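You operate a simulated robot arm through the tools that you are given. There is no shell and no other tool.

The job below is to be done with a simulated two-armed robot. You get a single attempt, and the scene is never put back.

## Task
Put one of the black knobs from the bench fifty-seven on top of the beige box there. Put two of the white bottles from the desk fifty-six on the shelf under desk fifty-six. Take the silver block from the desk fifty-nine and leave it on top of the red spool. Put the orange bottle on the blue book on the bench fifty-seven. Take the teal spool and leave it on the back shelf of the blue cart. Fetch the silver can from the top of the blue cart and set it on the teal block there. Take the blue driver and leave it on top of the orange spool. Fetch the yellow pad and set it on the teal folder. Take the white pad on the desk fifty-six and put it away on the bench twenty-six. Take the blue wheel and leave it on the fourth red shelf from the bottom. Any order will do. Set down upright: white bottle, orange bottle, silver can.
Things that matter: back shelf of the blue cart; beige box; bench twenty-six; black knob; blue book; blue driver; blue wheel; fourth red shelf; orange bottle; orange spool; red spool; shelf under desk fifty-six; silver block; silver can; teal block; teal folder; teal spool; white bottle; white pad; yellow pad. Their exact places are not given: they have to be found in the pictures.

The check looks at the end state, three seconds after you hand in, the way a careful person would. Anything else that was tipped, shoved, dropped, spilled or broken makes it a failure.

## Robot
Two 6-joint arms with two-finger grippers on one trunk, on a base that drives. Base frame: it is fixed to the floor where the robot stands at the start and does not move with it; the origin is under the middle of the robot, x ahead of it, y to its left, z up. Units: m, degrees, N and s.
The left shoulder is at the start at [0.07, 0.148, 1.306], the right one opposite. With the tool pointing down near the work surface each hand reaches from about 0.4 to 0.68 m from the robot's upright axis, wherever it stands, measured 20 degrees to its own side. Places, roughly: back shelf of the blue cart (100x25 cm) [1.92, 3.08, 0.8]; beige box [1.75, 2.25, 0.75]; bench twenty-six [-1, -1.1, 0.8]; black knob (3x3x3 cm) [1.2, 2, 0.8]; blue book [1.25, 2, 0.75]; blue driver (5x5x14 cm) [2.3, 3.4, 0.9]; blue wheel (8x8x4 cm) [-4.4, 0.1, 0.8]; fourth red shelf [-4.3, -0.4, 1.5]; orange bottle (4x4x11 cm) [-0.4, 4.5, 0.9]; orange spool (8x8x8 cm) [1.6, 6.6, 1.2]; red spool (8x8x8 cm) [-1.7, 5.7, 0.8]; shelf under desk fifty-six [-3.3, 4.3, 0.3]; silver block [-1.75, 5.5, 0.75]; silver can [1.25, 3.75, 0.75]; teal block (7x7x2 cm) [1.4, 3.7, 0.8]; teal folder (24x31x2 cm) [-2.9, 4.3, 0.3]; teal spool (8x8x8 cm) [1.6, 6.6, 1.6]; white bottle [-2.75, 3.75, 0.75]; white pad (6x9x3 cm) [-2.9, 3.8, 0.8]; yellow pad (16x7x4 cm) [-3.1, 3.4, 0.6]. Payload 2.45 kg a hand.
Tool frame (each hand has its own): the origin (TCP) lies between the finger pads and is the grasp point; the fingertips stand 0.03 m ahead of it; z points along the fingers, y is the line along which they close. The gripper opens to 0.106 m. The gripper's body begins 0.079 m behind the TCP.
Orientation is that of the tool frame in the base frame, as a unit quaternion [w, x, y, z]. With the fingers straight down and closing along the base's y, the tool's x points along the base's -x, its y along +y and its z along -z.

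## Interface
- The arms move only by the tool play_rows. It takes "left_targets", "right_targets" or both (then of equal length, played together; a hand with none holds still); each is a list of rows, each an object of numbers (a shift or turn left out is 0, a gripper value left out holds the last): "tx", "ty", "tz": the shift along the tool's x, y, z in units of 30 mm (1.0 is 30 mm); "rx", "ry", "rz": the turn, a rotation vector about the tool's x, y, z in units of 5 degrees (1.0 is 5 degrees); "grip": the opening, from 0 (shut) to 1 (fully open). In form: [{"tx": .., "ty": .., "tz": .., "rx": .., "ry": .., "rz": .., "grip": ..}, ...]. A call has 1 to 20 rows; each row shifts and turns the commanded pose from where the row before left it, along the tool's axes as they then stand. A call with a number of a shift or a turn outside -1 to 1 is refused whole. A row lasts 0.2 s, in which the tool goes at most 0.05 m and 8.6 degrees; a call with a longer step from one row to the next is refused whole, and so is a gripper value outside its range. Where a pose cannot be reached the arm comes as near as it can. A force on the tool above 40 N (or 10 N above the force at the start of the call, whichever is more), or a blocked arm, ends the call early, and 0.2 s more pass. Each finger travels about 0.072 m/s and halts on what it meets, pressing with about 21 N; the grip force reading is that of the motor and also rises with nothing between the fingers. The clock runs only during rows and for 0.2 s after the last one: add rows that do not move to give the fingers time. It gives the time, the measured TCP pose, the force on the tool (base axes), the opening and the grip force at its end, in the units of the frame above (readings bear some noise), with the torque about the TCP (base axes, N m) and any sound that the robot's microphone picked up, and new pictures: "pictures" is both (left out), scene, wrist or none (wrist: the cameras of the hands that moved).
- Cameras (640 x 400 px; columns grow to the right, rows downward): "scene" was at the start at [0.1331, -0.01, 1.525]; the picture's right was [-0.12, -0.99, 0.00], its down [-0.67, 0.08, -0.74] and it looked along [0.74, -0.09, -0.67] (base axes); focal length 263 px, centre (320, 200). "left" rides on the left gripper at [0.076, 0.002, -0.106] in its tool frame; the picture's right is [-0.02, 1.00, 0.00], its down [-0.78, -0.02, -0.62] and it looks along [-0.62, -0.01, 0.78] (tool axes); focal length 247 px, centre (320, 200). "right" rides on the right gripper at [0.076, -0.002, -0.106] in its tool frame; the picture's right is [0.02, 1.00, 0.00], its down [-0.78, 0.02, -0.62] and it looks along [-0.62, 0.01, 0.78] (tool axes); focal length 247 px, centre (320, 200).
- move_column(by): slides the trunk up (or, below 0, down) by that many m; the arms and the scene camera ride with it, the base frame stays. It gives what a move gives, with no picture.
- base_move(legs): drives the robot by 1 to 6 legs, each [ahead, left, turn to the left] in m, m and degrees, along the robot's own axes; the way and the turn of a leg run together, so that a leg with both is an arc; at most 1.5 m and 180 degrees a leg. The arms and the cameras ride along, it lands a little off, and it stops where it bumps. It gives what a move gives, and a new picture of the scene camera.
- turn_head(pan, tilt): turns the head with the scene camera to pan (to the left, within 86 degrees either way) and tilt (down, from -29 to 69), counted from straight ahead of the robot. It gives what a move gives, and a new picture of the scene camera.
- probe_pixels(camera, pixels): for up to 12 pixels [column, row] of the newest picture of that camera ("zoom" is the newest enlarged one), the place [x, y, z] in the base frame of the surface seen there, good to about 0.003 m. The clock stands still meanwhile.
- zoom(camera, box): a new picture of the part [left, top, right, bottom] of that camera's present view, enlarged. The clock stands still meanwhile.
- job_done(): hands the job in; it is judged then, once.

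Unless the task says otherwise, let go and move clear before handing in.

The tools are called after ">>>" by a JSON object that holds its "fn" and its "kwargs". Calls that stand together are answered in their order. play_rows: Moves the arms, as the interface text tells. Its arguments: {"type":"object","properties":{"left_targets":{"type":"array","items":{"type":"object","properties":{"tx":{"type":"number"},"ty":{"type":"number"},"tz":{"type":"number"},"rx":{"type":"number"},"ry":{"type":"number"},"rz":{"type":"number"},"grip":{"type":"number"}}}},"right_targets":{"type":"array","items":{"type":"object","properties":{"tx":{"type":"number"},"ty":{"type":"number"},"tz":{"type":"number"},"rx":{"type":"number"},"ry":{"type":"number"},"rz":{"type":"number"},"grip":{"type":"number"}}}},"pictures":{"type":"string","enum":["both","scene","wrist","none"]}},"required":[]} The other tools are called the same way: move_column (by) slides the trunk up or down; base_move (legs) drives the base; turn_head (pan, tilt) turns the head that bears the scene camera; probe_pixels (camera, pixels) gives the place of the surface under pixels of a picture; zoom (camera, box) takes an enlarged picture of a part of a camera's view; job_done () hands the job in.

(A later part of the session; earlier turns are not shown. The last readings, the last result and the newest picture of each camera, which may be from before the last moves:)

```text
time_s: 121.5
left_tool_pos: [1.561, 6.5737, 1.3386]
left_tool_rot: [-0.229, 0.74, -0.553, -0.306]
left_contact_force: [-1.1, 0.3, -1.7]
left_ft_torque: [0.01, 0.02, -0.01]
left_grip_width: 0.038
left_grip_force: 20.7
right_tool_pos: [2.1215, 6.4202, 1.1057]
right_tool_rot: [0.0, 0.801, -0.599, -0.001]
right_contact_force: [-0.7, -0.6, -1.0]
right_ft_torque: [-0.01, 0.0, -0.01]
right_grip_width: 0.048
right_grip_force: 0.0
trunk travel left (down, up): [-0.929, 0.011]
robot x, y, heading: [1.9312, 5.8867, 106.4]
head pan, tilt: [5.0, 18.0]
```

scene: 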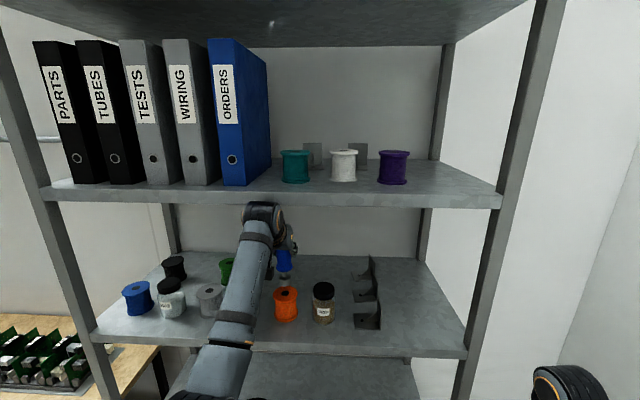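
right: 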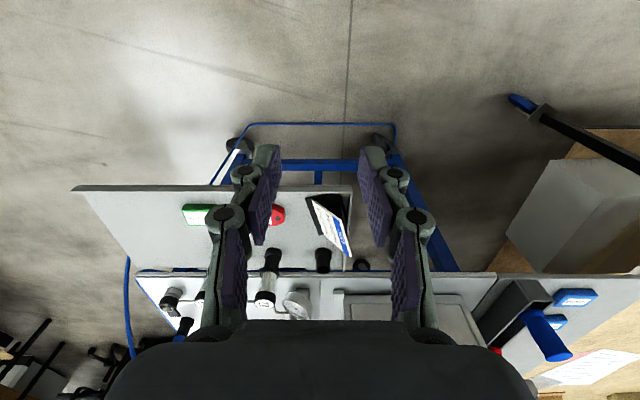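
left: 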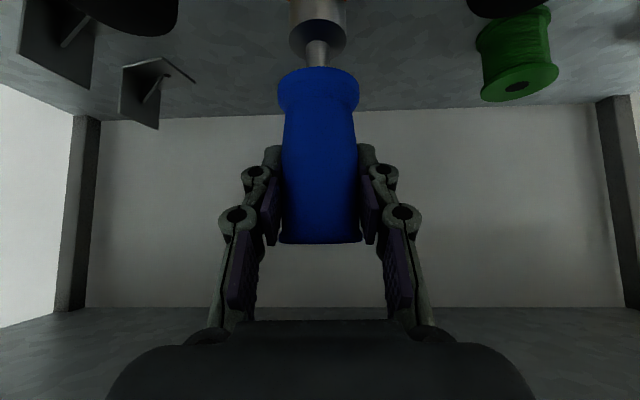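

>>> {"fn": "play_rows", "kwargs": {"left_targets": [{"tx": 0.04, "tz": 0.04}, {"tx": 0.04, "tz": 0.04}, {}], "pictures": "none"}}

>>> {"fn": "zoom", "kwargs": {"camera": "scene", "box": [265, 250, 315, 310]}}

```text
time_s: 122.3
left_tool_pos: [1.5607, 6.5745, 1.3344]
left_tool_rot: [-0.229, 0.74, -0.553, -0.306]
left_contact_force: [-0.4, -0.5, -0.8]
left_ft_torque: [0.01, -0.02, -0.02]
left_grip_width: 0.0377
left_grip_force: 21.1
right_tool_pos: [2.1202, 6.4194, 1.1055]
right_tool_rot: [-0.001, 0.8, -0.599, -0.001]
right_contact_force: [0.7, 0.3, -0.2]
right_ft_torque: [-0.02, 0.03, 0.03]
right_grip_width: 0.0477
right_grip_force: 0.0
trunk travel left (down, up): [-0.929, 0.011]
robot x, y, heading: [1.9305, 5.8863, 106.6]
head pan, tilt: [5.0, 18.0]
```

```text
6.67 times, centred on (290, 280) of scene
```

zoom: 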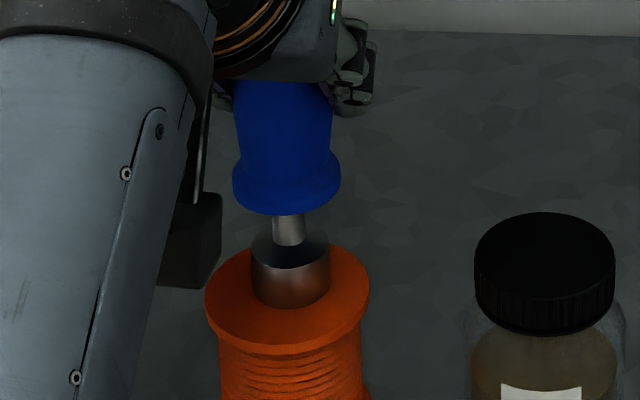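

The socket now stands on the spool (the weight is going off the hand). I'll open the fingers and retreat horizontally.

>>> {"fn": "play_rows", "kwargs": {"left_targets": [{"tx": 0.02, "tz": 0.02}, {}, {"grip": 0.5}, {"grip": 0.75}, {}, {}, {"tx": 0.35, "tz": -0.35}, {"tx": 0.7, "tz": -0.7}, {"tx": 0.7, "tz": -0.7}, {"tx": 0.7, "tz": -0.7}, {"tx": 0.7, "tz": -0.7}, {}], "pictures": "both"}}

```text
time_s: 124.9
left_tool_pos: [1.5997, 6.4465, 1.3347]
left_tool_rot: [-0.228, 0.74, -0.554, -0.306]
left_contact_force: [-0.6, -1.1, 0.7]
left_ft_torque: [0.03, -0.01, -0.02]
left_grip_width: 0.0794
left_grip_force: 0.1
right_tool_pos: [2.1211, 6.4209, 1.1047]
right_tool_rot: [0.0, 0.801, -0.599, 0.0]
right_contact_force: [0.0, 0.3, -0.2]
right_ft_torque: [0.04, 0.02, 0.02]
right_grip_width: 0.0474
right_grip_force: 0.1
trunk travel left (down, up): [-0.929, 0.011]
robot x, y, heading: [1.9328, 5.8905, 106.3]
head pan, tilt: [5.0, 18.0]
```

scene: 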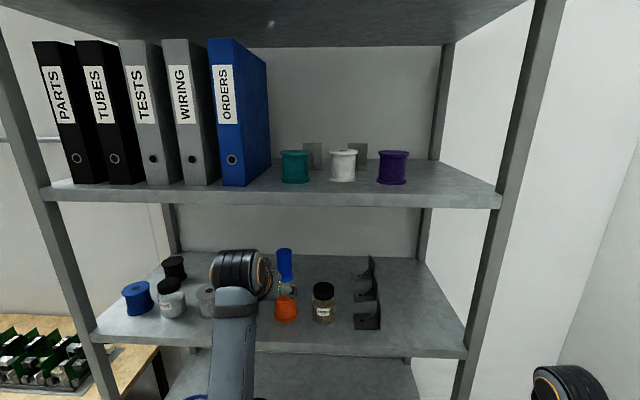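
left: 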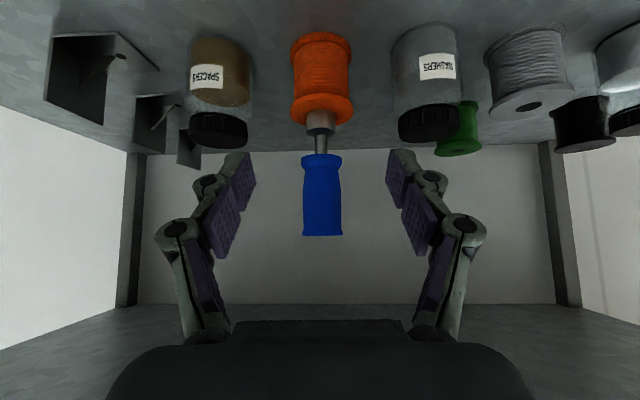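

The driver stands upright on the orange spool at (284,275), jars untouched. Next the teal spool: I back off 0.15 m and raise the left hand to the level of the upper shelf.

>>> {"fn": "base_move", "kwargs": {"legs": [[-0.15, 0, 0]]}}

>>> {"fn": "play_rows", "kwargs": {"left_targets": [{"tx": -0.7, "tz": -0.7, "grip": 0.85}, {"tx": -0.7, "tz": -0.7}, {"tx": -0.7, "tz": -0.7}, {"tx": -0.7, "tz": -0.7}, {"tx": -0.7, "tz": -0.7}, {"tx": -0.7, "tz": -0.7}, {"tx": -0.7, "tz": -0.7}, {"tx": -0.7, "tz": -0.7}, {"tx": -0.7, "tz": -0.7}, {"tx": -0.7, "tz": -0.7}, {}], "pictures": "both"}}

```text
time_s: 126.3
left_tool_pos: [1.6415, 6.3037, 1.3333]
left_tool_rot: [-0.228, 0.741, -0.553, -0.306]
left_contact_force: [0.1, 1.0, -0.2]
left_ft_torque: [-0.05, 0.0, 0.0]
left_grip_width: 0.0792
left_grip_force: 0.0
right_tool_pos: [2.1631, 6.277, 1.1048]
right_tool_rot: [0.0, 0.801, -0.599, 0.0]
right_contact_force: [-0.2, 1.2, -0.6]
right_ft_torque: [-0.04, -0.03, 0.01]
right_grip_width: 0.0476
right_grip_force: 0.1
trunk travel left (down, up): [-0.929, 0.011]
robot x, y, heading: [1.9722, 5.7434, 106.3]
head pan, tilt: [5.0, 18.0]
```

scene: 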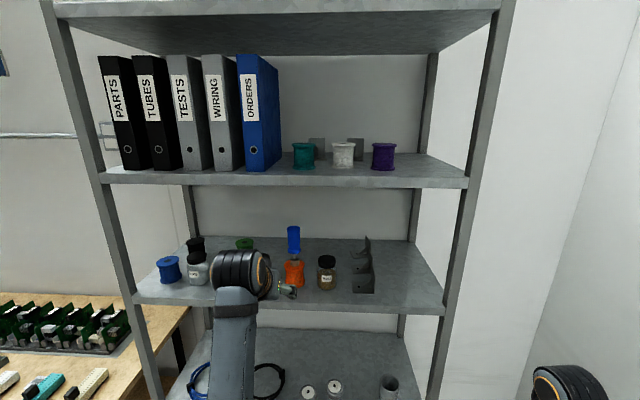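

```text
time_s: 128.7
left_tool_pos: [1.6397, 6.3282, 1.624]
left_tool_rot: [-0.231, 0.739, -0.554, -0.306]
left_contact_force: [0.4, 0.5, 0.5]
left_ft_torque: [-0.01, -0.01, -0.01]
left_grip_width: 0.0901
left_grip_force: 0.0
left hand out of reach, approached as far as the arm can: row 6, 7, 8
right_tool_pos: [2.1638, 6.2749, 1.106]
right_tool_rot: [-0.002, 0.801, -0.599, -0.001]
right_contact_force: [-0.4, -0.2, -0.2]
right_ft_torque: [0.02, 0.0, 0.02]
right_grip_width: 0.0477
right_grip_force: 0.0
trunk travel left (down, up): [-0.929, 0.011]
robot x, y, heading: [1.9719, 5.7411, 106.7]
head pan, tilt: [5.0, 18.0]
```

scene: 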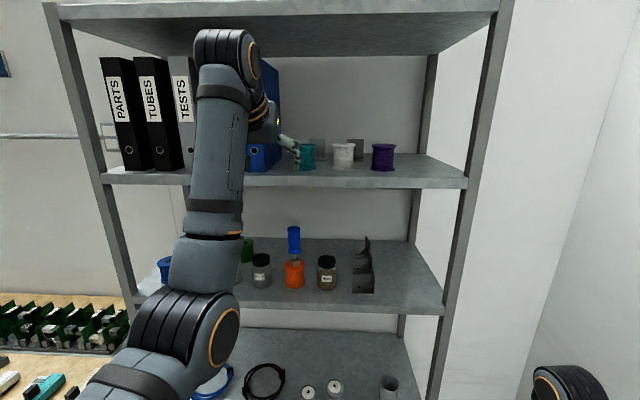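
left: 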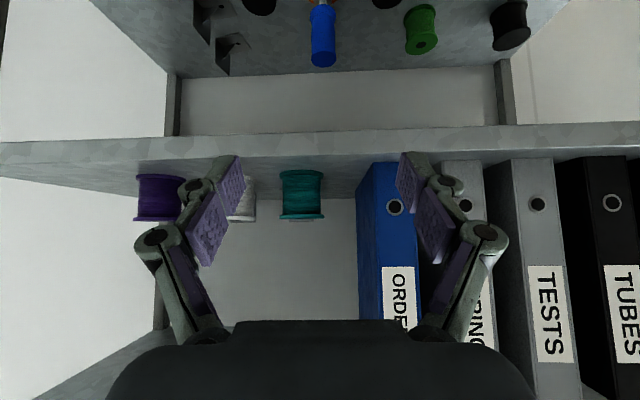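

The hand reached z 1.624; the teal spool is at (302,195) in the wrist picture. I'll probe it from both views.

>>> {"fn": "probe_pixels", "kwargs": {"camera": "left", "pixels": [[302, 175], [302, 195], [283, 195], [321, 195], [302, 213], [243, 195], [360, 190], [358, 230], [302, 155], [250, 180]]}}

>>> {"fn": "zoom", "kwargs": {"camera": "scene", "box": [240, 100, 400, 200]}}

```text
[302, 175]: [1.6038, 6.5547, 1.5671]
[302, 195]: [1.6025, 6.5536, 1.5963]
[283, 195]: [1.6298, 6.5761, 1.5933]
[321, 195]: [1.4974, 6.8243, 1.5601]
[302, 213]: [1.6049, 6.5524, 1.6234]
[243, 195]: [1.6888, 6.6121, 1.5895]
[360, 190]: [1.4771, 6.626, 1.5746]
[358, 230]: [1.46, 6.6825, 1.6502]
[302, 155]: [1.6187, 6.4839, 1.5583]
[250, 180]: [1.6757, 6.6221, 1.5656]
```

```text
4.00 times, centred on (320, 150) of scene
```

zoom: 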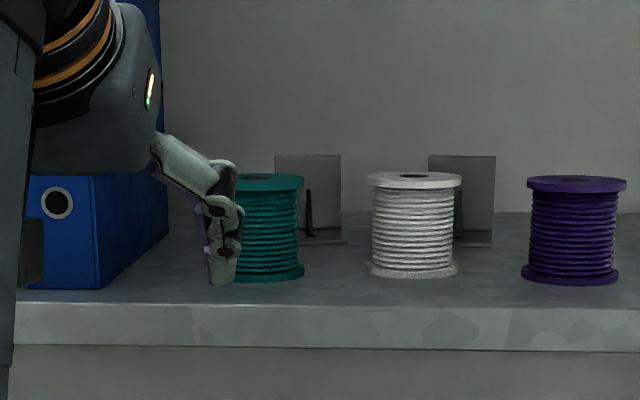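

The teal spool's centre is about (1.597,6.585), z 1.558–1.635, with ~70 mm of gap to the binder and ~34 mm to the white spool. I'll shift the hand 29 mm right, then drive 0.17 m ahead.

>>> {"fn": "play_rows", "kwargs": {"left_targets": [{"ty": -0.97, "grip": 0.83}, {}], "pictures": "none"}}

>>> {"fn": "base_move", "kwargs": {"legs": [[0.17, 0, 0]]}}

>>> {"fn": "zoom", "kwargs": {"camera": "left", "box": [160, 60, 480, 300]}}

>>> {"fn": "probe_pixels", "kwargs": {"camera": "left", "pixels": [[320, 175], [320, 195], [310, 195], [330, 195], [320, 150], [300, 195], [340, 195]]}}

```text
time_s: 129.3
left_tool_pos: [1.6683, 6.3358, 1.6238]
left_tool_rot: [-0.228, 0.74, -0.553, -0.308]
left_contact_force: [0.0, -0.1, 0.4]
left_ft_torque: [0.03, 0.01, 0.0]
left_grip_width: 0.0877
left_grip_force: 0.1
right_tool_pos: [2.1657, 6.275, 1.1052]
right_tool_rot: [-0.001, 0.801, -0.599, -0.002]
right_contact_force: [0.0, 0.3, -0.5]
right_ft_torque: [0.0, -0.03, 0.0]
right_grip_width: 0.0475
right_grip_force: 0.0
trunk travel left (down, up): [-0.929, 0.011]
robot x, y, heading: [1.9722, 5.7424, 106.3]
head pan, tilt: [5.0, 18.0]
```

```text
time_s: 130.7
left_tool_pos: [1.6211, 6.4919, 1.6258]
left_tool_rot: [-0.23, 0.739, -0.552, -0.309]
left_contact_force: [0.3, -0.4, 0.9]
left_ft_torque: [0.04, -0.02, 0.03]
left_grip_width: 0.0879
left_grip_force: 0.0
right_tool_pos: [2.1168, 6.434, 1.1074]
right_tool_rot: [-0.001, 0.801, -0.598, -0.003]
right_contact_force: [0.7, -0.8, 0.9]
right_ft_torque: [0.0, 0.01, -0.02]
right_grip_width: 0.0478
right_grip_force: 0.0
trunk travel left (down, up): [-0.929, 0.011]
robot x, y, heading: [1.9272, 5.9065, 106.3]
head pan, tilt: [5.0, 18.0]
```

scene: 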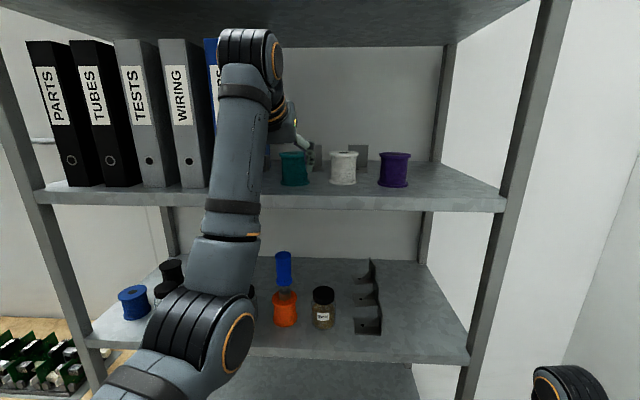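

```text
1.67 times, centred on (320, 180) of left
```

zoom: 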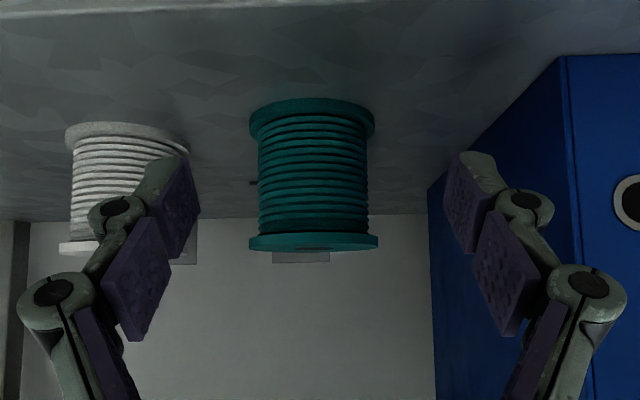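

```text
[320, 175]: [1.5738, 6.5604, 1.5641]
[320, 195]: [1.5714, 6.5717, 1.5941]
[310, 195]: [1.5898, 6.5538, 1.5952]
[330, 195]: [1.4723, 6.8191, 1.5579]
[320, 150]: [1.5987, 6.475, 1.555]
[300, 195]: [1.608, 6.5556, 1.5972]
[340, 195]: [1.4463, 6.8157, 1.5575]
```

In the new wrist view the teal spool (285–348 px) is centred between the open fingers. I'll advance 96 mm ahead and 23 mm down to enclose it.

>>> {"fn": "play_rows", "kwargs": {"left_targets": [{"tz": 0.7, "tx": -0.43}, {"tz": 0.7, "tx": -0.43}, {"tz": 0.7, "tx": -0.43}, {"tz": 0.7, "tx": -0.43}, {}], "pictures": "both"}}

>>> {"fn": "zoom", "kwargs": {"camera": "scene", "box": [230, 110, 390, 210]}}

```text
time_s: 131.9
left_tool_pos: [1.593, 6.5878, 1.6011]
left_tool_rot: [-0.229, 0.74, -0.552, -0.308]
left_contact_force: [-0.4, 0.7, 0.1]
left_ft_torque: [-0.04, -0.03, -0.01]
left_grip_width: 0.088
left_grip_force: 0.1
right_tool_pos: [2.1154, 6.4361, 1.1064]
right_tool_rot: [-0.001, 0.801, -0.598, -0.001]
right_contact_force: [0.5, 0.2, -0.6]
right_ft_torque: [0.01, 0.02, 0.01]
right_grip_width: 0.0477
right_grip_force: 0.0
trunk travel left (down, up): [-0.929, 0.011]
robot x, y, heading: [1.9281, 5.9068, 106.5]
head pan, tilt: [5.0, 18.0]
```

scene: 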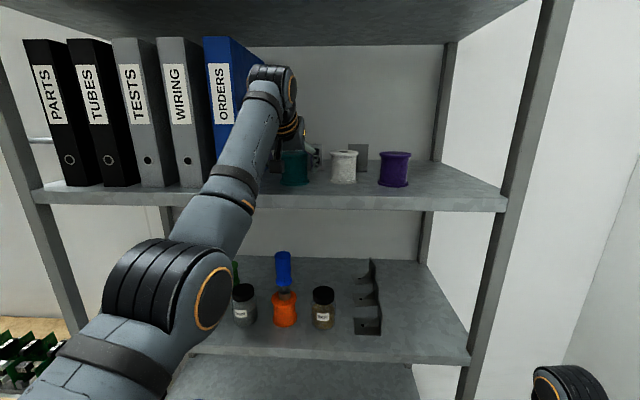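
left: 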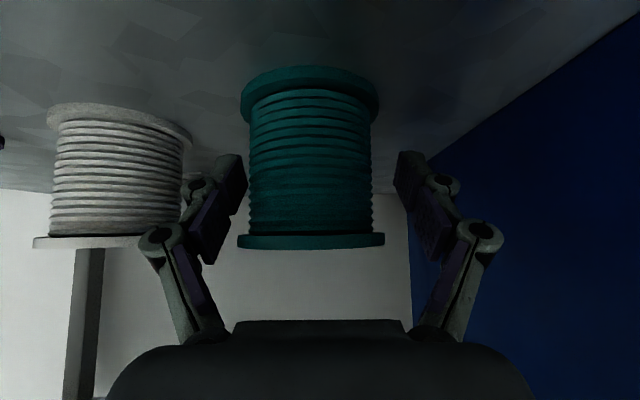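

```text
4.00 times, centred on (310, 160) of scene
```

zoom: 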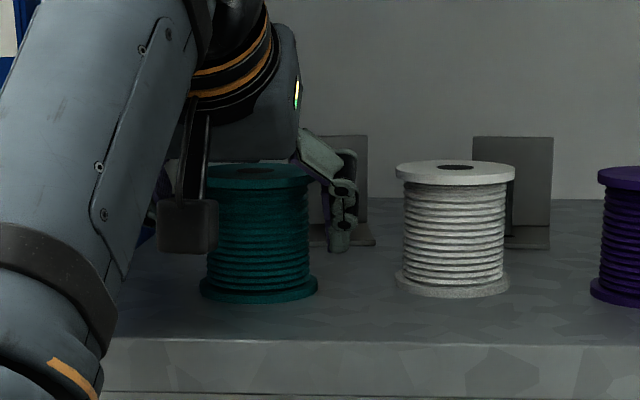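

The spool sits between the fingers with clearance to the white one. I'll close and, if gripped, lift straight up.

>>> {"fn": "play_rows", "kwargs": {"left_targets": [{"grip": 0.4}, {}, {}, {}], "pictures": "wrist"}}

```text
time_s: 132.9
left_tool_pos: [1.5929, 6.5885, 1.6017]
left_tool_rot: [-0.229, 0.741, -0.552, -0.307]
left_contact_force: [-0.1, 0.8, 3.9]
left_ft_torque: [0.06, -0.12, -0.02]
left_grip_width: 0.0663
left_grip_force: 21.1
right_tool_pos: [2.116, 6.4375, 1.1057]
right_tool_rot: [-0.001, 0.801, -0.599, -0.001]
right_contact_force: [0.9, -0.2, -0.3]
right_ft_torque: [-0.04, 0.0, 0.01]
right_grip_width: 0.0479
right_grip_force: 0.0
trunk travel left (down, up): [-0.929, 0.011]
robot x, y, heading: [1.9258, 5.9044, 106.5]
head pan, tilt: [5.0, 18.0]
```

left: 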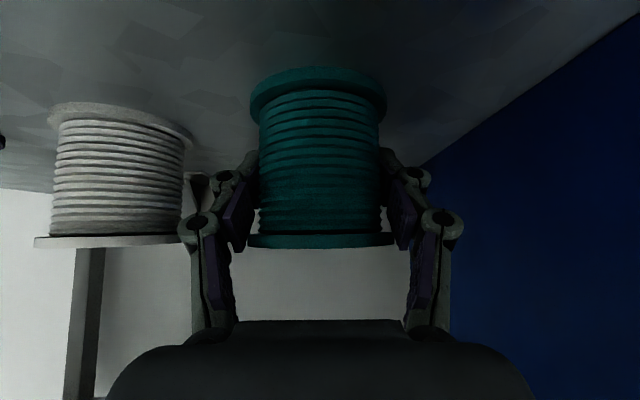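

Gripped at 0.0663. I'll lift 30 mm, pull back with the arm, and then back the base out.

>>> {"fn": "play_rows", "kwargs": {"left_targets": [{"tx": -0.35, "tz": -0.35}, {"tx": -0.35, "tz": -0.35}, {"tx": -0.35, "tz": -0.35}, {}], "pictures": "wrist"}}

```text
time_s: 133.9
left_tool_pos: [1.5911, 6.5788, 1.6379]
left_tool_rot: [-0.229, 0.74, -0.554, -0.306]
left_contact_force: [-0.6, -0.1, -2.5]
left_ft_torque: [0.0, 0.0, 0.01]
left_grip_width: 0.0663
left_grip_force: 21.1
left hand out of reach, approached as far as the arm can: row 2, 3
right_tool_pos: [2.1152, 6.4395, 1.1064]
right_tool_rot: [-0.001, 0.801, -0.598, -0.001]
right_contact_force: [-0.3, -0.2, -0.1]
right_ft_torque: [-0.03, -0.01, 0.0]
right_grip_width: 0.0478
right_grip_force: 0.0
trunk travel left (down, up): [-0.929, 0.011]
robot x, y, heading: [1.9271, 5.9031, 106.7]
head pan, tilt: [5.0, 18.0]
```

left: 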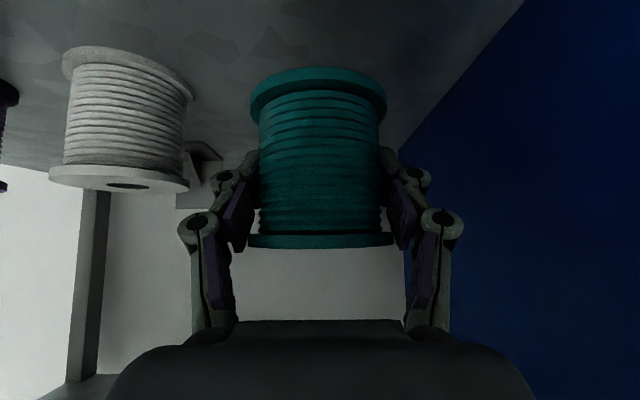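

The spool is lifted 36 mm off the shelf and steady. I'll back the base 0.45 m out.

>>> {"fn": "base_move", "kwargs": {"legs": [[-0.45, 0, 0]]}}

>>> {"fn": "zoom", "kwargs": {"camera": "scene", "box": [120, 20, 480, 300]}}

```text
time_s: 136.7
left_tool_pos: [1.7198, 6.1496, 1.6372]
left_tool_rot: [-0.229, 0.739, -0.555, -0.305]
left_contact_force: [-0.5, -0.1, -3.8]
left_ft_torque: [0.04, -0.04, 0.04]
left_grip_width: 0.066
left_grip_force: 21.3
right_tool_pos: [2.2438, 6.0051, 1.1036]
right_tool_rot: [0.0, 0.8, -0.6, 0.001]
right_contact_force: [-0.7, 0.6, 0.5]
right_ft_torque: [-0.05, 0.02, 0.0]
right_grip_width: 0.0478
right_grip_force: 0.1
trunk travel left (down, up): [-0.929, 0.011]
robot x, y, heading: [2.0482, 5.4686, 106.1]
head pan, tilt: [5.0, 18.0]
```

scene: 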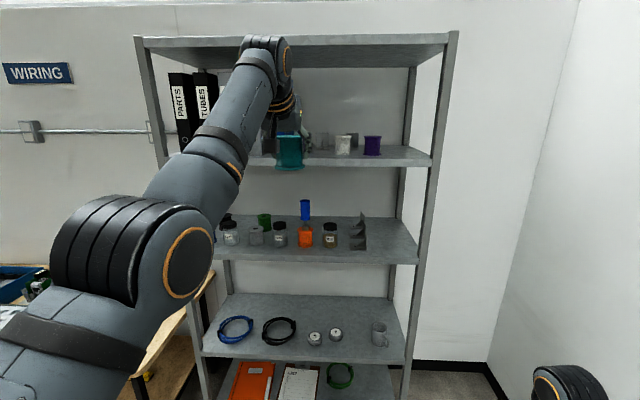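

```text
1.43 times, centred on (300, 160) of scene
```

zoom: 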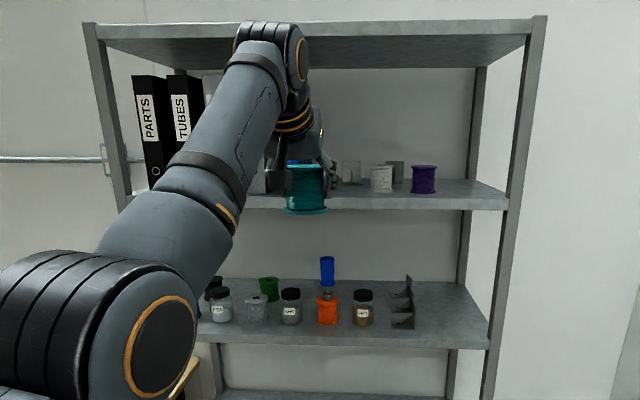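

The spool is out in the open and everything on the shelf still stands. I'll lower the left hand to carrying height and look towards the cart's west side.

>>> {"fn": "play_rows", "kwargs": {"left_targets": [{"tx": 0.7, "tz": 0.7}, {"tx": 0.7, "tz": 0.7}, {"tx": 0.7, "tz": 0.7}, {"tx": 0.7, "tz": 0.7}, {"tx": 0.7, "tz": 0.7}, {"tx": 0.7, "tz": 0.7}, {"tx": 0.7, "tz": 0.7}, {"tx": 0.7, "tz": 0.7}, {"tx": 0.7, "tz": 0.7}, {"tx": 0.7, "tz": 0.7}, {"tx": 0.7, "tz": 0.7}, {"tx": 0.7, "tz": 0.7}, {"tx": 0.7, "tz": 0.7}, {"tx": 0.7, "tz": 0.7}, {"tx": 0.7, "tz": 0.7}, {"tx": 0.7, "tz": 0.7}, {}], "pictures": "none"}}

>>> {"fn": "turn_head", "kwargs": {"pan": 80, "tilt": 30}}

```text
time_s: 140.2
left_tool_pos: [1.7221, 6.1454, 1.1636]
left_tool_rot: [-0.23, 0.739, -0.555, -0.305]
left_contact_force: [0.1, 0.6, -2.9]
left_ft_torque: [0.01, -0.01, 0.03]
left_grip_width: 0.0659
left_grip_force: 20.8
right_tool_pos: [2.2453, 6.0049, 1.1057]
right_tool_rot: [-0.001, 0.8, -0.601, -0.001]
right_contact_force: [-0.6, -0.4, 0.4]
right_ft_torque: [-0.02, 0.01, 0.0]
right_grip_width: 0.0479
right_grip_force: 0.1
trunk travel left (down, up): [-0.929, 0.011]
robot x, y, heading: [2.0481, 5.4733, 106.3]
head pan, tilt: [5.0, 18.0]
```

```text
time_s: 141.7
left_tool_pos: [1.7212, 6.1462, 1.164]
left_tool_rot: [-0.23, 0.739, -0.555, -0.306]
left_contact_force: [-0.4, 0.0, -2.8]
left_ft_torque: [0.02, 0.0, 0.04]
left_grip_width: 0.0657
left_grip_force: 20.9
right_tool_pos: [2.2448, 6.0039, 1.1063]
right_tool_rot: [0.001, 0.8, -0.601, 0.0]
right_contact_force: [0.4, -0.1, -0.2]
right_ft_torque: [0.01, -0.03, -0.01]
right_grip_width: 0.0474
right_grip_force: 0.1
trunk travel left (down, up): [-0.929, 0.011]
robot x, y, heading: [2.0545, 5.4735, 106.3]
head pan, tilt: [80.0, 30.0]
```

scene: 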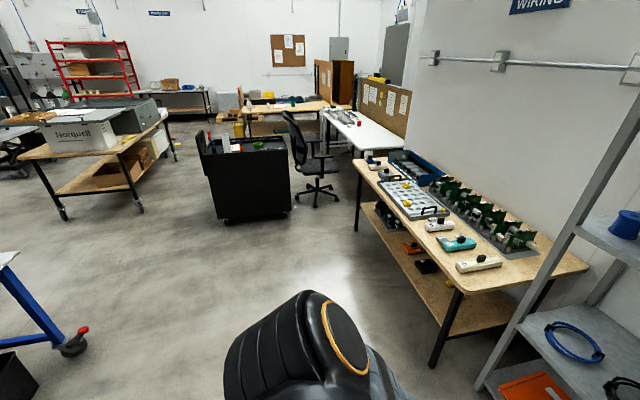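

>>> {"fn": "probe_pixels", "kwargs": {"camera": "scene", "pixels": [[230, 222], [290, 212], [210, 165], [75, 350], [62, 212], [138, 212], [320, 200], [435, 365], [360, 225], [250, 300], [150, 260], [15, 265]]}}

```text
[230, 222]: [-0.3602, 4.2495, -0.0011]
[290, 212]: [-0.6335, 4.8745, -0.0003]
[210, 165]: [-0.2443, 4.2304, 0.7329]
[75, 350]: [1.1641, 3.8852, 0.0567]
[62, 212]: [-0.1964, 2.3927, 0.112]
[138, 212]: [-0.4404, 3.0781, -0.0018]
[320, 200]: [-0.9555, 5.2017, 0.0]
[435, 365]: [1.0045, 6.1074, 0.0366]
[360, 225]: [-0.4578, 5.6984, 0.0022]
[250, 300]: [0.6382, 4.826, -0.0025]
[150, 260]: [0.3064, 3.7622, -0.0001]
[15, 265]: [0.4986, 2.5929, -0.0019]
```

The way west of the cart is free: black cart at x<-0.25, table "Norquell" at x<-0.2, cart caster at (1.16,3.89). I'll drive around the cart's north side and face its back-left corner with heading about -40.

>>> {"fn": "base_move", "kwargs": {"legs": [[-0.24, 0.72, 0], [-0.24, 0.72, 0], [0, 0, -146], [0.36, -0.97, 0]]}}

>>> {"fn": "turn_head", "kwargs": {"pan": 10, "tilt": 35}}

```text
time_s: 160.5
left_tool_pos: [1.1359, 3.2625, 1.1641]
left_tool_rot: [0.36, 0.308, 0.871, -0.128]
left_contact_force: [0.3, -0.2, -2.1]
left_ft_torque: [0.03, 0.0, -0.02]
left_grip_width: 0.065
left_grip_force: 21.1
right_tool_pos: [0.6247, 3.0793, 1.1067]
right_tool_rot: [0.001, 0.333, 0.943, 0.0]
right_contact_force: [0.1, -0.8, -0.7]
right_ft_torque: [-0.04, 0.01, 0.04]
right_grip_width: 0.048
right_grip_force: 0.2
trunk travel left (down, up): [-0.929, 0.011]
robot x, y, heading: [0.478, 3.6251, -39.0]
head pan, tilt: [80.0, 30.0]
```

scene: 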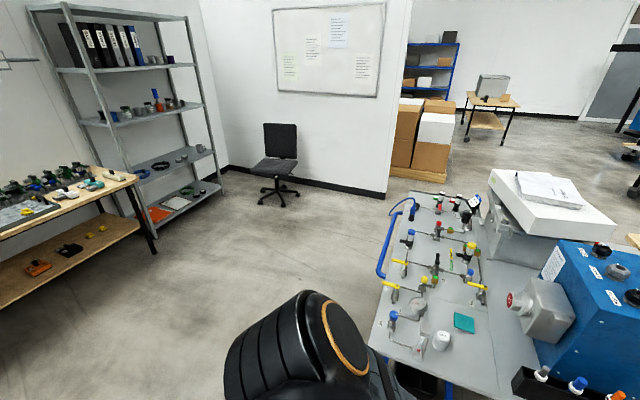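

```text
time_s: 161.9
left_tool_pos: [1.1348, 3.2615, 1.1647]
left_tool_rot: [0.36, 0.308, 0.871, -0.127]
left_contact_force: [0.5, 0.2, -4.2]
left_ft_torque: [-0.01, 0.01, -0.02]
left_grip_width: 0.0649
left_grip_force: 21.3
right_tool_pos: [0.6235, 3.0784, 1.1059]
right_tool_rot: [0.001, 0.333, 0.943, 0.0]
right_contact_force: [0.3, -0.2, -0.8]
right_ft_torque: [0.02, 0.02, -0.02]
right_grip_width: 0.0476
right_grip_force: 0.0
trunk travel left (down, up): [-0.929, 0.011]
robot x, y, heading: [0.4766, 3.6267, -38.6]
head pan, tilt: [10.0, 35.0]
```

scene: 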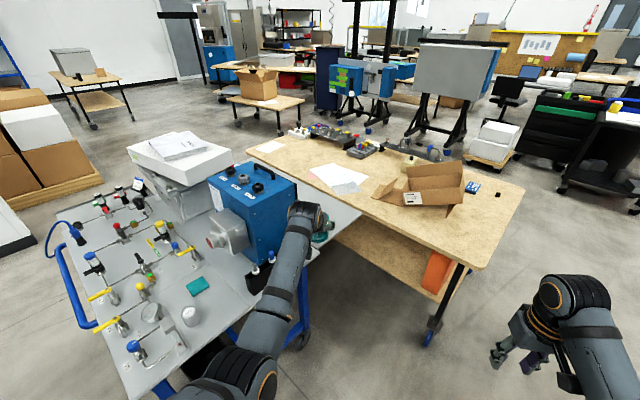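

I see the teal block at (197,286) and the silver can at (188,315) on the cart, and the left arm over the cart's corner. I'll drive 0.42 m ahead towards the back shelf.

>>> {"fn": "base_move", "kwargs": {"legs": [[0.42, 0, 0]]}}

>>> {"fn": "turn_head", "kwargs": {"pan": 15, "tilt": 50}}

>>> {"fn": "zoom", "kwargs": {"camera": "left", "box": [0, 0, 640, 400]}}

```text
time_s: 164.5
left_tool_pos: [1.4593, 2.9984, 1.1654]
left_tool_rot: [0.362, 0.307, 0.871, -0.127]
left_contact_force: [0.3, -0.3, -3.0]
left_ft_torque: [-0.02, -0.02, -0.01]
left_grip_width: 0.0648
left_grip_force: 21.0
right_tool_pos: [0.9485, 2.8167, 1.1058]
right_tool_rot: [0.002, 0.333, 0.943, 0.0]
right_contact_force: [-0.3, 0.1, 0.1]
right_ft_torque: [-0.01, 0.0, -0.02]
right_grip_width: 0.0481
right_grip_force: 0.0
trunk travel left (down, up): [-0.929, 0.011]
robot x, y, heading: [0.8032, 3.3618, -38.8]
head pan, tilt: [10.0, 35.0]
```

scene: 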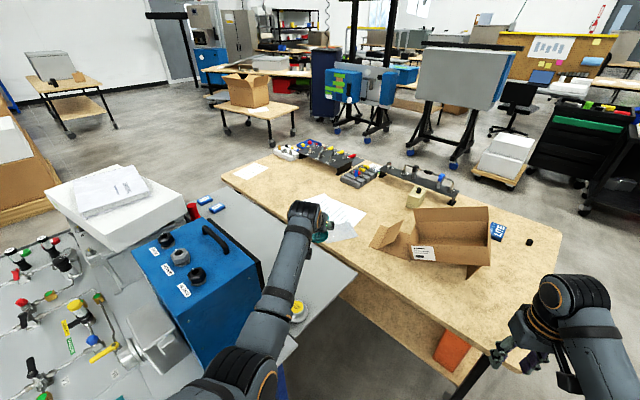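

```text
time_s: 165.2
left_tool_pos: [1.4611, 2.997, 1.1637]
left_tool_rot: [0.361, 0.307, 0.871, -0.128]
left_contact_force: [-0.9, 0.2, -3.3]
left_ft_torque: [0.0, 0.02, 0.0]
left_grip_width: 0.0648
left_grip_force: 20.9
right_tool_pos: [0.9497, 2.8162, 1.1043]
right_tool_rot: [0.001, 0.333, 0.943, 0.0]
right_contact_force: [0.7, 0.1, 0.1]
right_ft_torque: [0.01, 0.0, -0.01]
right_grip_width: 0.0475
right_grip_force: 0.0
trunk travel left (down, up): [-0.929, 0.011]
robot x, y, heading: [0.8014, 3.364, -38.5]
head pan, tilt: [15.0, 50.0]
```

scene: 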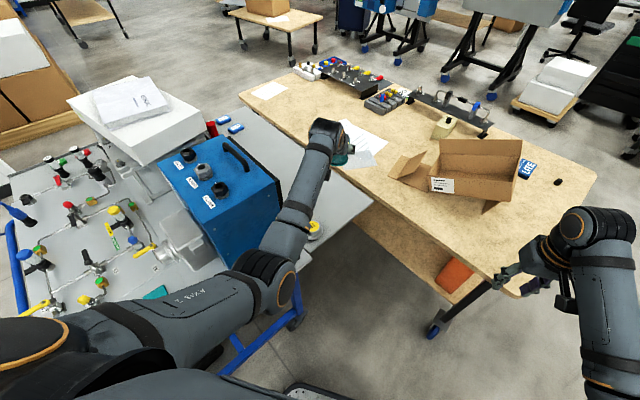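

```text
1.00 times, centred on (320, 200) of left (not enlarged: the box is as wide or as high as the picture)
```

zoom: 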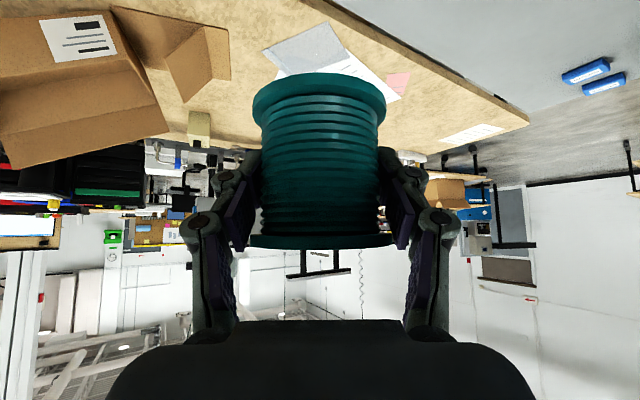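

The back shelf's free strip lies around (300-370,180-260) with the yellow-topped jar at (316,229). I'll probe its edge and the case for the final lowering place.

>>> {"fn": "probe_pixels", "kwargs": {"camera": "scene", "pixels": [[370, 205], [345, 185], [316, 228], [330, 215], [345, 230], [300, 265], [282, 190], [280, 230], [250, 140], [325, 160], [310, 250]]}}

```text
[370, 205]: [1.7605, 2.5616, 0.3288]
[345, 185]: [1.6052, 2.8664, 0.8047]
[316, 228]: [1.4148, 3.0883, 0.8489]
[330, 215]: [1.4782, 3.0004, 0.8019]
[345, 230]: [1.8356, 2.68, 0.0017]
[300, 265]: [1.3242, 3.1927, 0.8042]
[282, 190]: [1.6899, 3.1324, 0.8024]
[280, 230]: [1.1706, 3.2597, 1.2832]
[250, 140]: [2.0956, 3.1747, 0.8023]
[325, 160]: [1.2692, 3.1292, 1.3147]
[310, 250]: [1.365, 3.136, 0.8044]
```

The shelf is flat and free at z 0.803; I choose (1.60,2.95) for the spool. I'll drive 0.1 m closer, shift the hand a bit, then lower the trunk by 0.25 m.

>>> {"fn": "base_move", "kwargs": {"legs": [[0.1, 0, 0]]}}

>>> {"fn": "play_rows", "kwargs": {"left_targets": [{"ty": 0.83}, {"ty": 0.83}, {"tx": -0.45, "tz": 0.45}, {"tx": -0.45, "tz": 0.45}, {}], "pictures": "none"}}

>>> {"fn": "move_column", "kwargs": {"by": -0.25}}

>>> {"fn": "zoom", "kwargs": {"camera": "scene", "box": [160, 60, 480, 300]}}

>>> {"fn": "zoom", "kwargs": {"camera": "left", "box": [0, 0, 640, 400]}}

```text
time_s: 166.4
left_tool_pos: [1.5337, 2.9379, 1.1663]
left_tool_rot: [0.362, 0.307, 0.87, -0.128]
left_contact_force: [-0.2, 0.6, -2.6]
left_ft_torque: [0.02, -0.03, 0.01]
left_grip_width: 0.0649
left_grip_force: 21.0
right_tool_pos: [1.0214, 2.7568, 1.1077]
right_tool_rot: [0.002, 0.333, 0.943, -0.001]
right_contact_force: [-0.4, 0.8, -0.2]
right_ft_torque: [-0.05, -0.05, 0.05]
right_grip_width: 0.0475
right_grip_force: 0.0
trunk travel left (down, up): [-0.929, 0.011]
robot x, y, heading: [0.8754, 3.3019, -39.2]
head pan, tilt: [15.0, 50.0]
```

scene: 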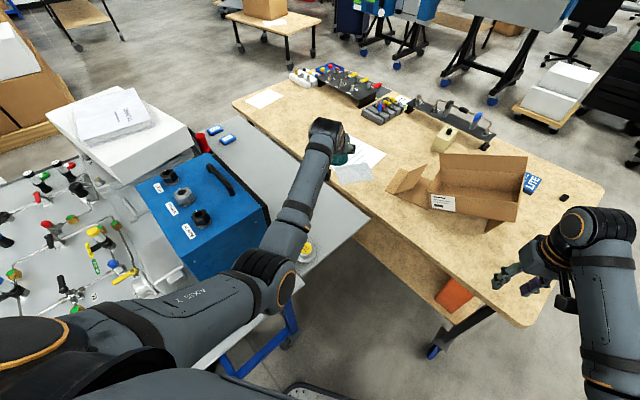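

```text
time_s: 167.6
left_tool_pos: [1.5967, 2.9529, 1.1648]
left_tool_rot: [0.362, 0.307, 0.871, -0.129]
left_contact_force: [-1.3, 0.1, -3.1]
left_ft_torque: [0.0, -0.02, 0.0]
left_grip_width: 0.0649
left_grip_force: 21.3
right_tool_pos: [1.0256, 2.7558, 1.1065]
right_tool_rot: [0.001, 0.334, 0.943, 0.0]
right_contact_force: [0.8, 0.7, 0.3]
right_ft_torque: [-0.04, -0.03, 0.03]
right_grip_width: 0.0476
right_grip_force: 0.0
trunk travel left (down, up): [-0.929, 0.011]
robot x, y, heading: [0.8807, 3.2996, -38.9]
head pan, tilt: [15.0, 50.0]
```

```text
time_s: 170.2
left_tool_pos: [1.5976, 2.9512, 0.9136]
left_tool_rot: [0.36, 0.308, 0.871, -0.128]
left_contact_force: [-0.4, 0.5, -3.4]
left_ft_torque: [0.0, 0.0, -0.01]
left_grip_width: 0.0648
left_grip_force: 20.8
right_tool_pos: [1.0256, 2.7547, 0.8564]
right_tool_rot: [0.001, 0.333, 0.943, -0.001]
right_contact_force: [0.2, -0.1, -0.5]
right_ft_torque: [-0.03, 0.0, 0.01]
right_grip_width: 0.0477
right_grip_force: 0.0
trunk travel left (down, up): [-0.679, 0.261]
robot x, y, heading: [0.8829, 3.2997, -39.0]
head pan, tilt: [15.0, 50.0]
```

```text
1.67 times, centred on (320, 180) of scene
```

zoom: 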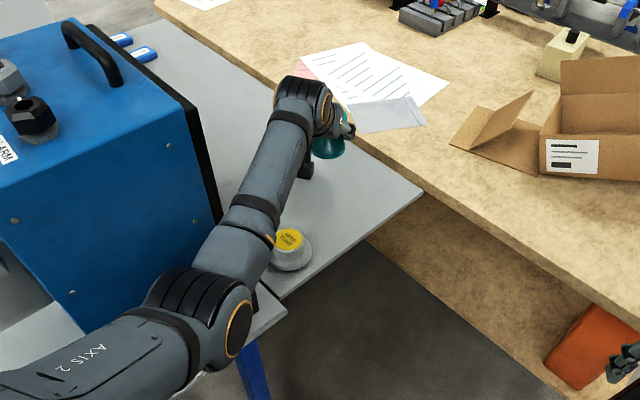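

```text
1.00 times, centred on (320, 200) of left (not enlarged: the box is as wide or as high as the picture)
```

zoom: 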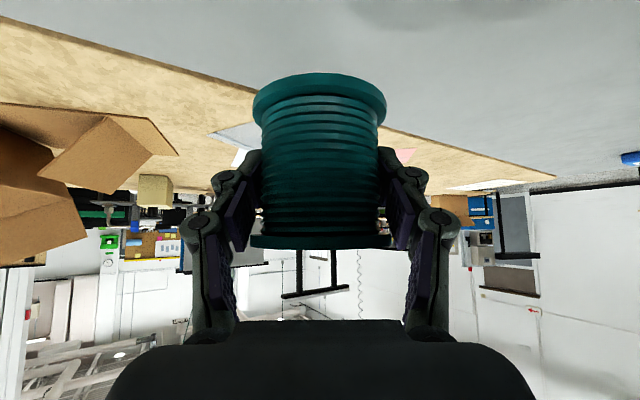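

The spool hangs about 65 mm above the shelf. The elbow passes near the yellow-lidded jar (290,250), so I probe the arm's height there.

>>> {"fn": "zoom", "kwargs": {"camera": "scene", "box": [160, 60, 480, 300]}}

>>> {"fn": "probe_pixels", "kwargs": {"camera": "zoom", "pixels": [[250, 225], [225, 255], [240, 325], [200, 300], [260, 190], [290, 240], [270, 262], [185, 210], [310, 170], [332, 150]]}}

```text
1.67 times, centred on (320, 180) of scene
```

zoom: 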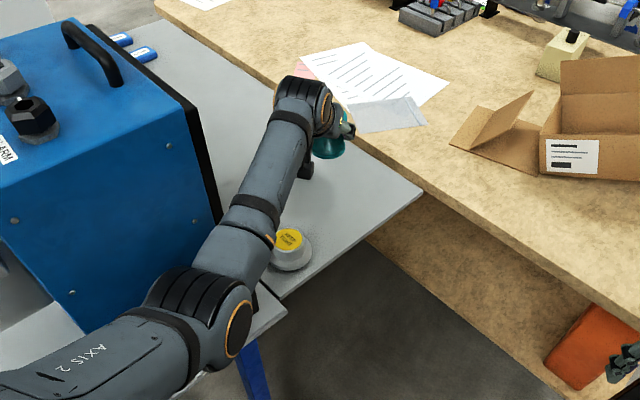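

```text
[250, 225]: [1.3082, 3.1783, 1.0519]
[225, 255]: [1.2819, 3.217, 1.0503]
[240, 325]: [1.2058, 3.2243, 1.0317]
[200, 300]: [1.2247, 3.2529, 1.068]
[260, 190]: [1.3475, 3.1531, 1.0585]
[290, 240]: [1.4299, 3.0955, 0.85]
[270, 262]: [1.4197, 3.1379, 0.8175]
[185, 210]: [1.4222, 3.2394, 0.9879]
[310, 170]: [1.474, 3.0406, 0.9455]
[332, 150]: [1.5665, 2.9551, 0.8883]
```

The forearm's underside is about 0.1 m above the jar, and will keep ~5 cm after lowering. I'll lower 58 mm with the arm, then the last millimetres in small steps.

>>> {"fn": "play_rows", "kwargs": {"left_targets": [{"tx": 0.7, "tz": 0.7}, {"tx": 0.67, "tz": 0.67}, {}], "pictures": "scene"}}

>>> {"fn": "zoom", "kwargs": {"camera": "scene", "box": [260, 80, 420, 230]}}

```text
time_s: 171.0
left_tool_pos: [1.5965, 2.9505, 0.8545]
left_tool_rot: [0.361, 0.307, 0.871, -0.127]
left_contact_force: [-0.8, 0.0, -2.4]
left_ft_torque: [-0.01, 0.0, -0.01]
left_grip_width: 0.0647
left_grip_force: 21.2
right_tool_pos: [1.0261, 2.7552, 0.855]
right_tool_rot: [0.001, 0.334, 0.943, 0.0]
right_contact_force: [0.0, -0.5, 0.1]
right_ft_torque: [-0.01, -0.03, 0.02]
right_grip_width: 0.0477
right_grip_force: 0.0
trunk travel left (down, up): [-0.679, 0.261]
robot x, y, heading: [0.8803, 3.3006, -39.0]
head pan, tilt: [15.0, 50.0]
```

scene: 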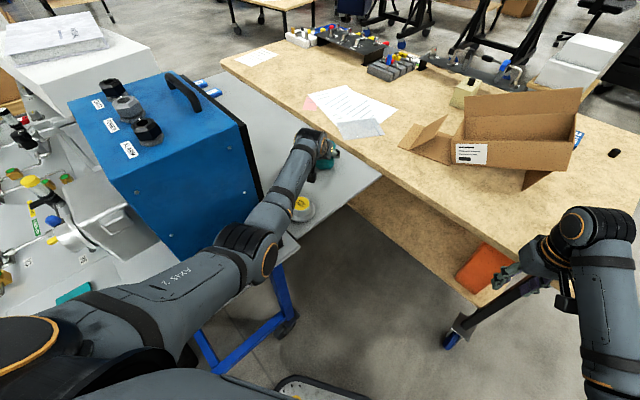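

```text
2.67 times, centred on (340, 155) of scene
```

zoom: 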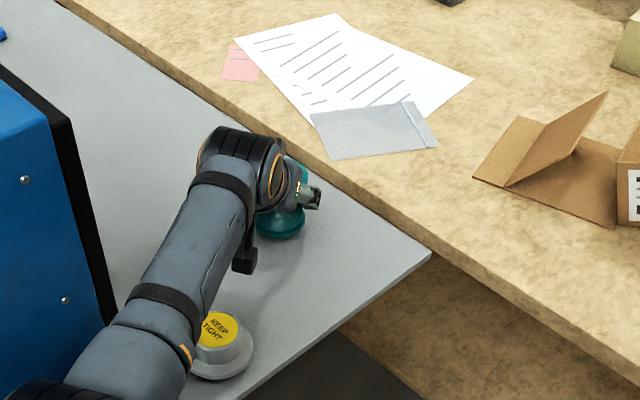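

Only a few millimetres remain to the shelf and the jar at (215,340) is clear. I'll go down in 2 mm steps watching the force.

>>> {"fn": "play_rows", "kwargs": {"left_targets": [{"tx": 0.05, "tz": 0.05}, {"tx": 0.05, "tz": 0.05}, {}], "pictures": "none"}}

>>> {"fn": "play_rows", "kwargs": {"left_targets": [{"tx": 0.05, "tz": 0.05}, {}], "pictures": "none"}}

```text
time_s: 171.8
left_tool_pos: [1.5973, 2.9505, 0.8497]
left_tool_rot: [0.361, 0.308, 0.871, -0.127]
left_contact_force: [0.2, -1.2, -3.8]
left_ft_torque: [0.0, 0.0, 0.01]
left_grip_width: 0.0651
left_grip_force: 20.9
right_tool_pos: [1.0252, 2.7541, 0.8549]
right_tool_rot: [0.001, 0.333, 0.943, -0.001]
right_contact_force: [0.8, -0.2, 0.2]
right_ft_torque: [0.01, -0.02, 0.02]
right_grip_width: 0.0476
right_grip_force: 0.0
trunk travel left (down, up): [-0.679, 0.261]
robot x, y, heading: [0.8787, 3.3033, -38.6]
head pan, tilt: [15.0, 50.0]
```

```text
time_s: 172.4
left_tool_pos: [1.5969, 2.9516, 0.8486]
left_tool_rot: [0.36, 0.308, 0.871, -0.128]
left_contact_force: [1.2, 0.6, -3.0]
left_ft_torque: [-0.03, 0.0, 0.02]
left_grip_width: 0.0648
left_grip_force: 21.1
right_tool_pos: [1.026, 2.7534, 0.8557]
right_tool_rot: [0.001, 0.333, 0.943, -0.001]
right_contact_force: [0.6, 0.6, -0.6]
right_ft_torque: [-0.02, 0.02, 0.02]
right_grip_width: 0.0476
right_grip_force: 0.0
trunk travel left (down, up): [-0.679, 0.261]
robot x, y, heading: [0.8802, 3.2995, -38.9]
head pan, tilt: [15.0, 50.0]
```

>>> {"fn": "play_rows", "kwargs": {"left_targets": [{"tx": 0.05, "tz": 0.05}, {"tx": 0.05, "tz": 0.05}, {}], "pictures": "wrist"}}

```text
time_s: 173.2
left_tool_pos: [1.597, 2.9497, 0.8444]
left_tool_rot: [0.361, 0.308, 0.871, -0.128]
left_contact_force: [1.0, -0.5, 0.4]
left_ft_torque: [-0.11, -0.07, 0.03]
left_grip_width: 0.065
left_grip_force: 21.3
right_tool_pos: [1.0256, 2.7531, 0.8563]
right_tool_rot: [0.001, 0.333, 0.943, 0.0]
right_contact_force: [-0.2, 0.0, -0.6]
right_ft_torque: [0.02, -0.01, -0.01]
right_grip_width: 0.0477
right_grip_force: 0.0
trunk travel left (down, up): [-0.679, 0.261]
robot x, y, heading: [0.8823, 3.3006, -38.7]
head pan, tilt: [15.0, 50.0]
```

left: 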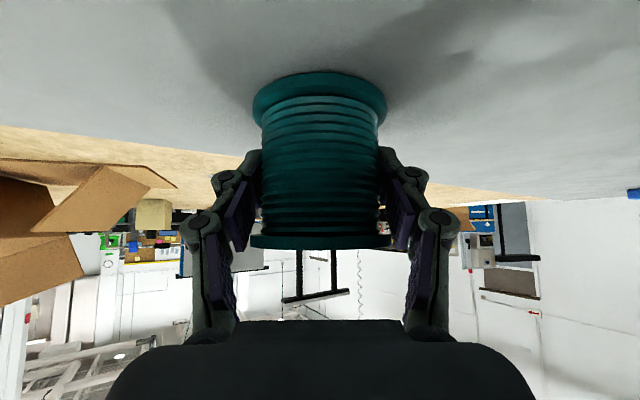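

The shelf carries the spool now. I'll open wide and retreat back-up along the tool axis.

>>> {"fn": "play_rows", "kwargs": {"left_targets": [{"grip": 0.8}, {"grip": 0.95}, {}, {}, {"tz": -0.5}, {"tz": -1}, {"tz": -1}, {"tz": -1}, {"tz": -1}, {}], "pictures": "both"}}

```text
time_s: 175.4
left_tool_pos: [1.5239, 3.0117, 0.9393]
left_tool_rot: [0.361, 0.308, 0.871, -0.128]
left_contact_force: [0.2, -0.2, -0.3]
left_ft_torque: [0.01, 0.0, 0.02]
left_grip_width: 0.1007
left_grip_force: 0.1
right_tool_pos: [1.0251, 2.7543, 0.8551]
right_tool_rot: [0.0, 0.333, 0.943, 0.0]
right_contact_force: [0.8, 0.0, 0.8]
right_ft_torque: [0.04, 0.02, 0.01]
right_grip_width: 0.048
right_grip_force: 0.1
trunk travel left (down, up): [-0.679, 0.261]
robot x, y, heading: [0.8809, 3.2992, -38.9]
head pan, tilt: [15.0, 50.0]
```

scene: 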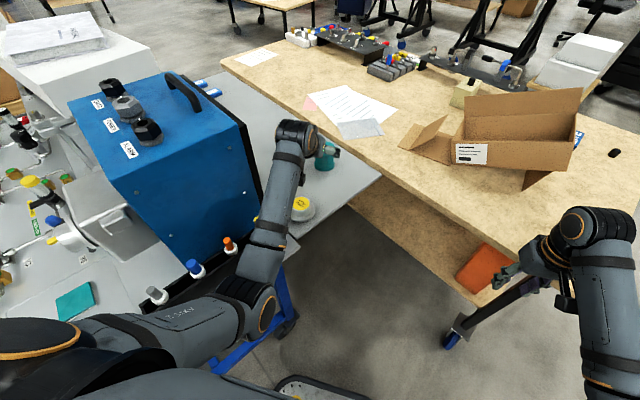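
left: 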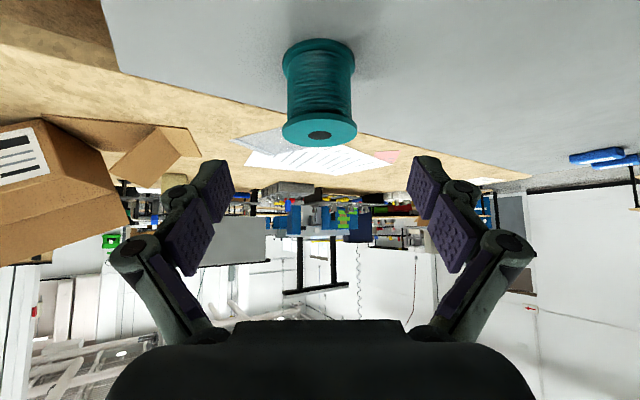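

The teal spool stands on the back shelf (scene (326,155)). The elbow is close to the little rack at (195,268), so I raise the trunk straight up first, then back away.

>>> {"fn": "move_column", "kwargs": {"by": 0.25}}

>>> {"fn": "base_move", "kwargs": {"legs": [[-0.35, 0, 0]]}}

>>> {"fn": "turn_head", "kwargs": {"pan": 40, "tilt": 45}}

```text
time_s: 177.9
left_tool_pos: [1.5246, 3.01, 1.1897]
left_tool_rot: [0.36, 0.308, 0.871, -0.128]
left_contact_force: [0.5, 0.8, 0.2]
left_ft_torque: [-0.02, 0.01, 0.0]
left_grip_width: 0.1007
left_grip_force: 0.1
right_tool_pos: [1.0254, 2.7547, 1.106]
right_tool_rot: [0.0, 0.332, 0.943, -0.001]
right_contact_force: [-0.1, 0.8, -0.5]
right_ft_torque: [-0.02, -0.01, 0.01]
right_grip_width: 0.0478
right_grip_force: 0.2
trunk travel left (down, up): [-0.929, 0.011]
robot x, y, heading: [0.8792, 3.3053, -39.1]
head pan, tilt: [15.0, 50.0]
```

```text
time_s: 180.2
left_tool_pos: [1.2524, 3.2309, 1.1874]
left_tool_rot: [0.36, 0.307, 0.872, -0.127]
left_contact_force: [-0.8, -0.3, 0.6]
left_ft_torque: [-0.01, 0.02, 0.02]
left_grip_width: 0.1007
left_grip_force: 0.1
right_tool_pos: [0.7537, 2.975, 1.105]
right_tool_rot: [0.0, 0.334, 0.943, 0.0]
right_contact_force: [0.0, 0.2, -0.7]
right_ft_torque: [-0.01, 0.04, -0.01]
right_grip_width: 0.0479
right_grip_force: 0.1
trunk travel left (down, up): [-0.929, 0.011]
robot x, y, heading: [0.6069, 3.5215, -39.0]
head pan, tilt: [15.0, 50.0]
```

scene: 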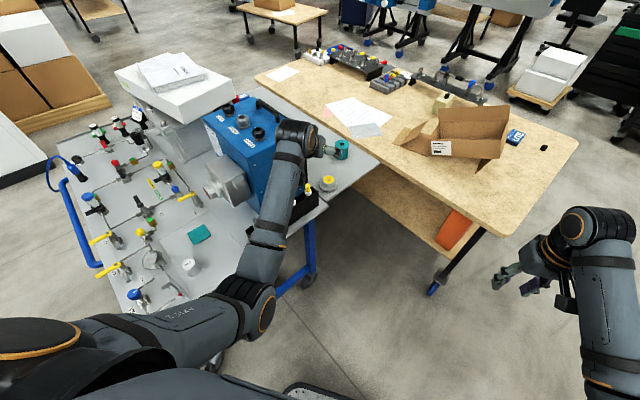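

```text
time_s: 181.1
left_tool_pos: [1.251, 3.232, 1.1896]
left_tool_rot: [0.362, 0.307, 0.871, -0.128]
left_contact_force: [-0.6, 0.3, -0.2]
left_ft_torque: [0.02, 0.02, 0.02]
left_grip_width: 0.1009
left_grip_force: 0.0
right_tool_pos: [0.7521, 2.9743, 1.1077]
right_tool_rot: [0.002, 0.333, 0.943, 0.0]
right_contact_force: [-0.1, -0.9, 0.2]
right_ft_torque: [0.02, -0.01, 0.02]
right_grip_width: 0.0479
right_grip_force: 0.0
trunk travel left (down, up): [-0.929, 0.011]
robot x, y, heading: [0.6089, 3.5205, -39.2]
head pan, tilt: [40.0, 45.0]
```

scene: 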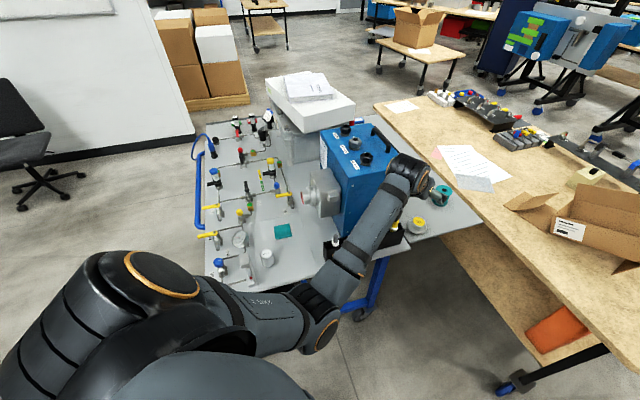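

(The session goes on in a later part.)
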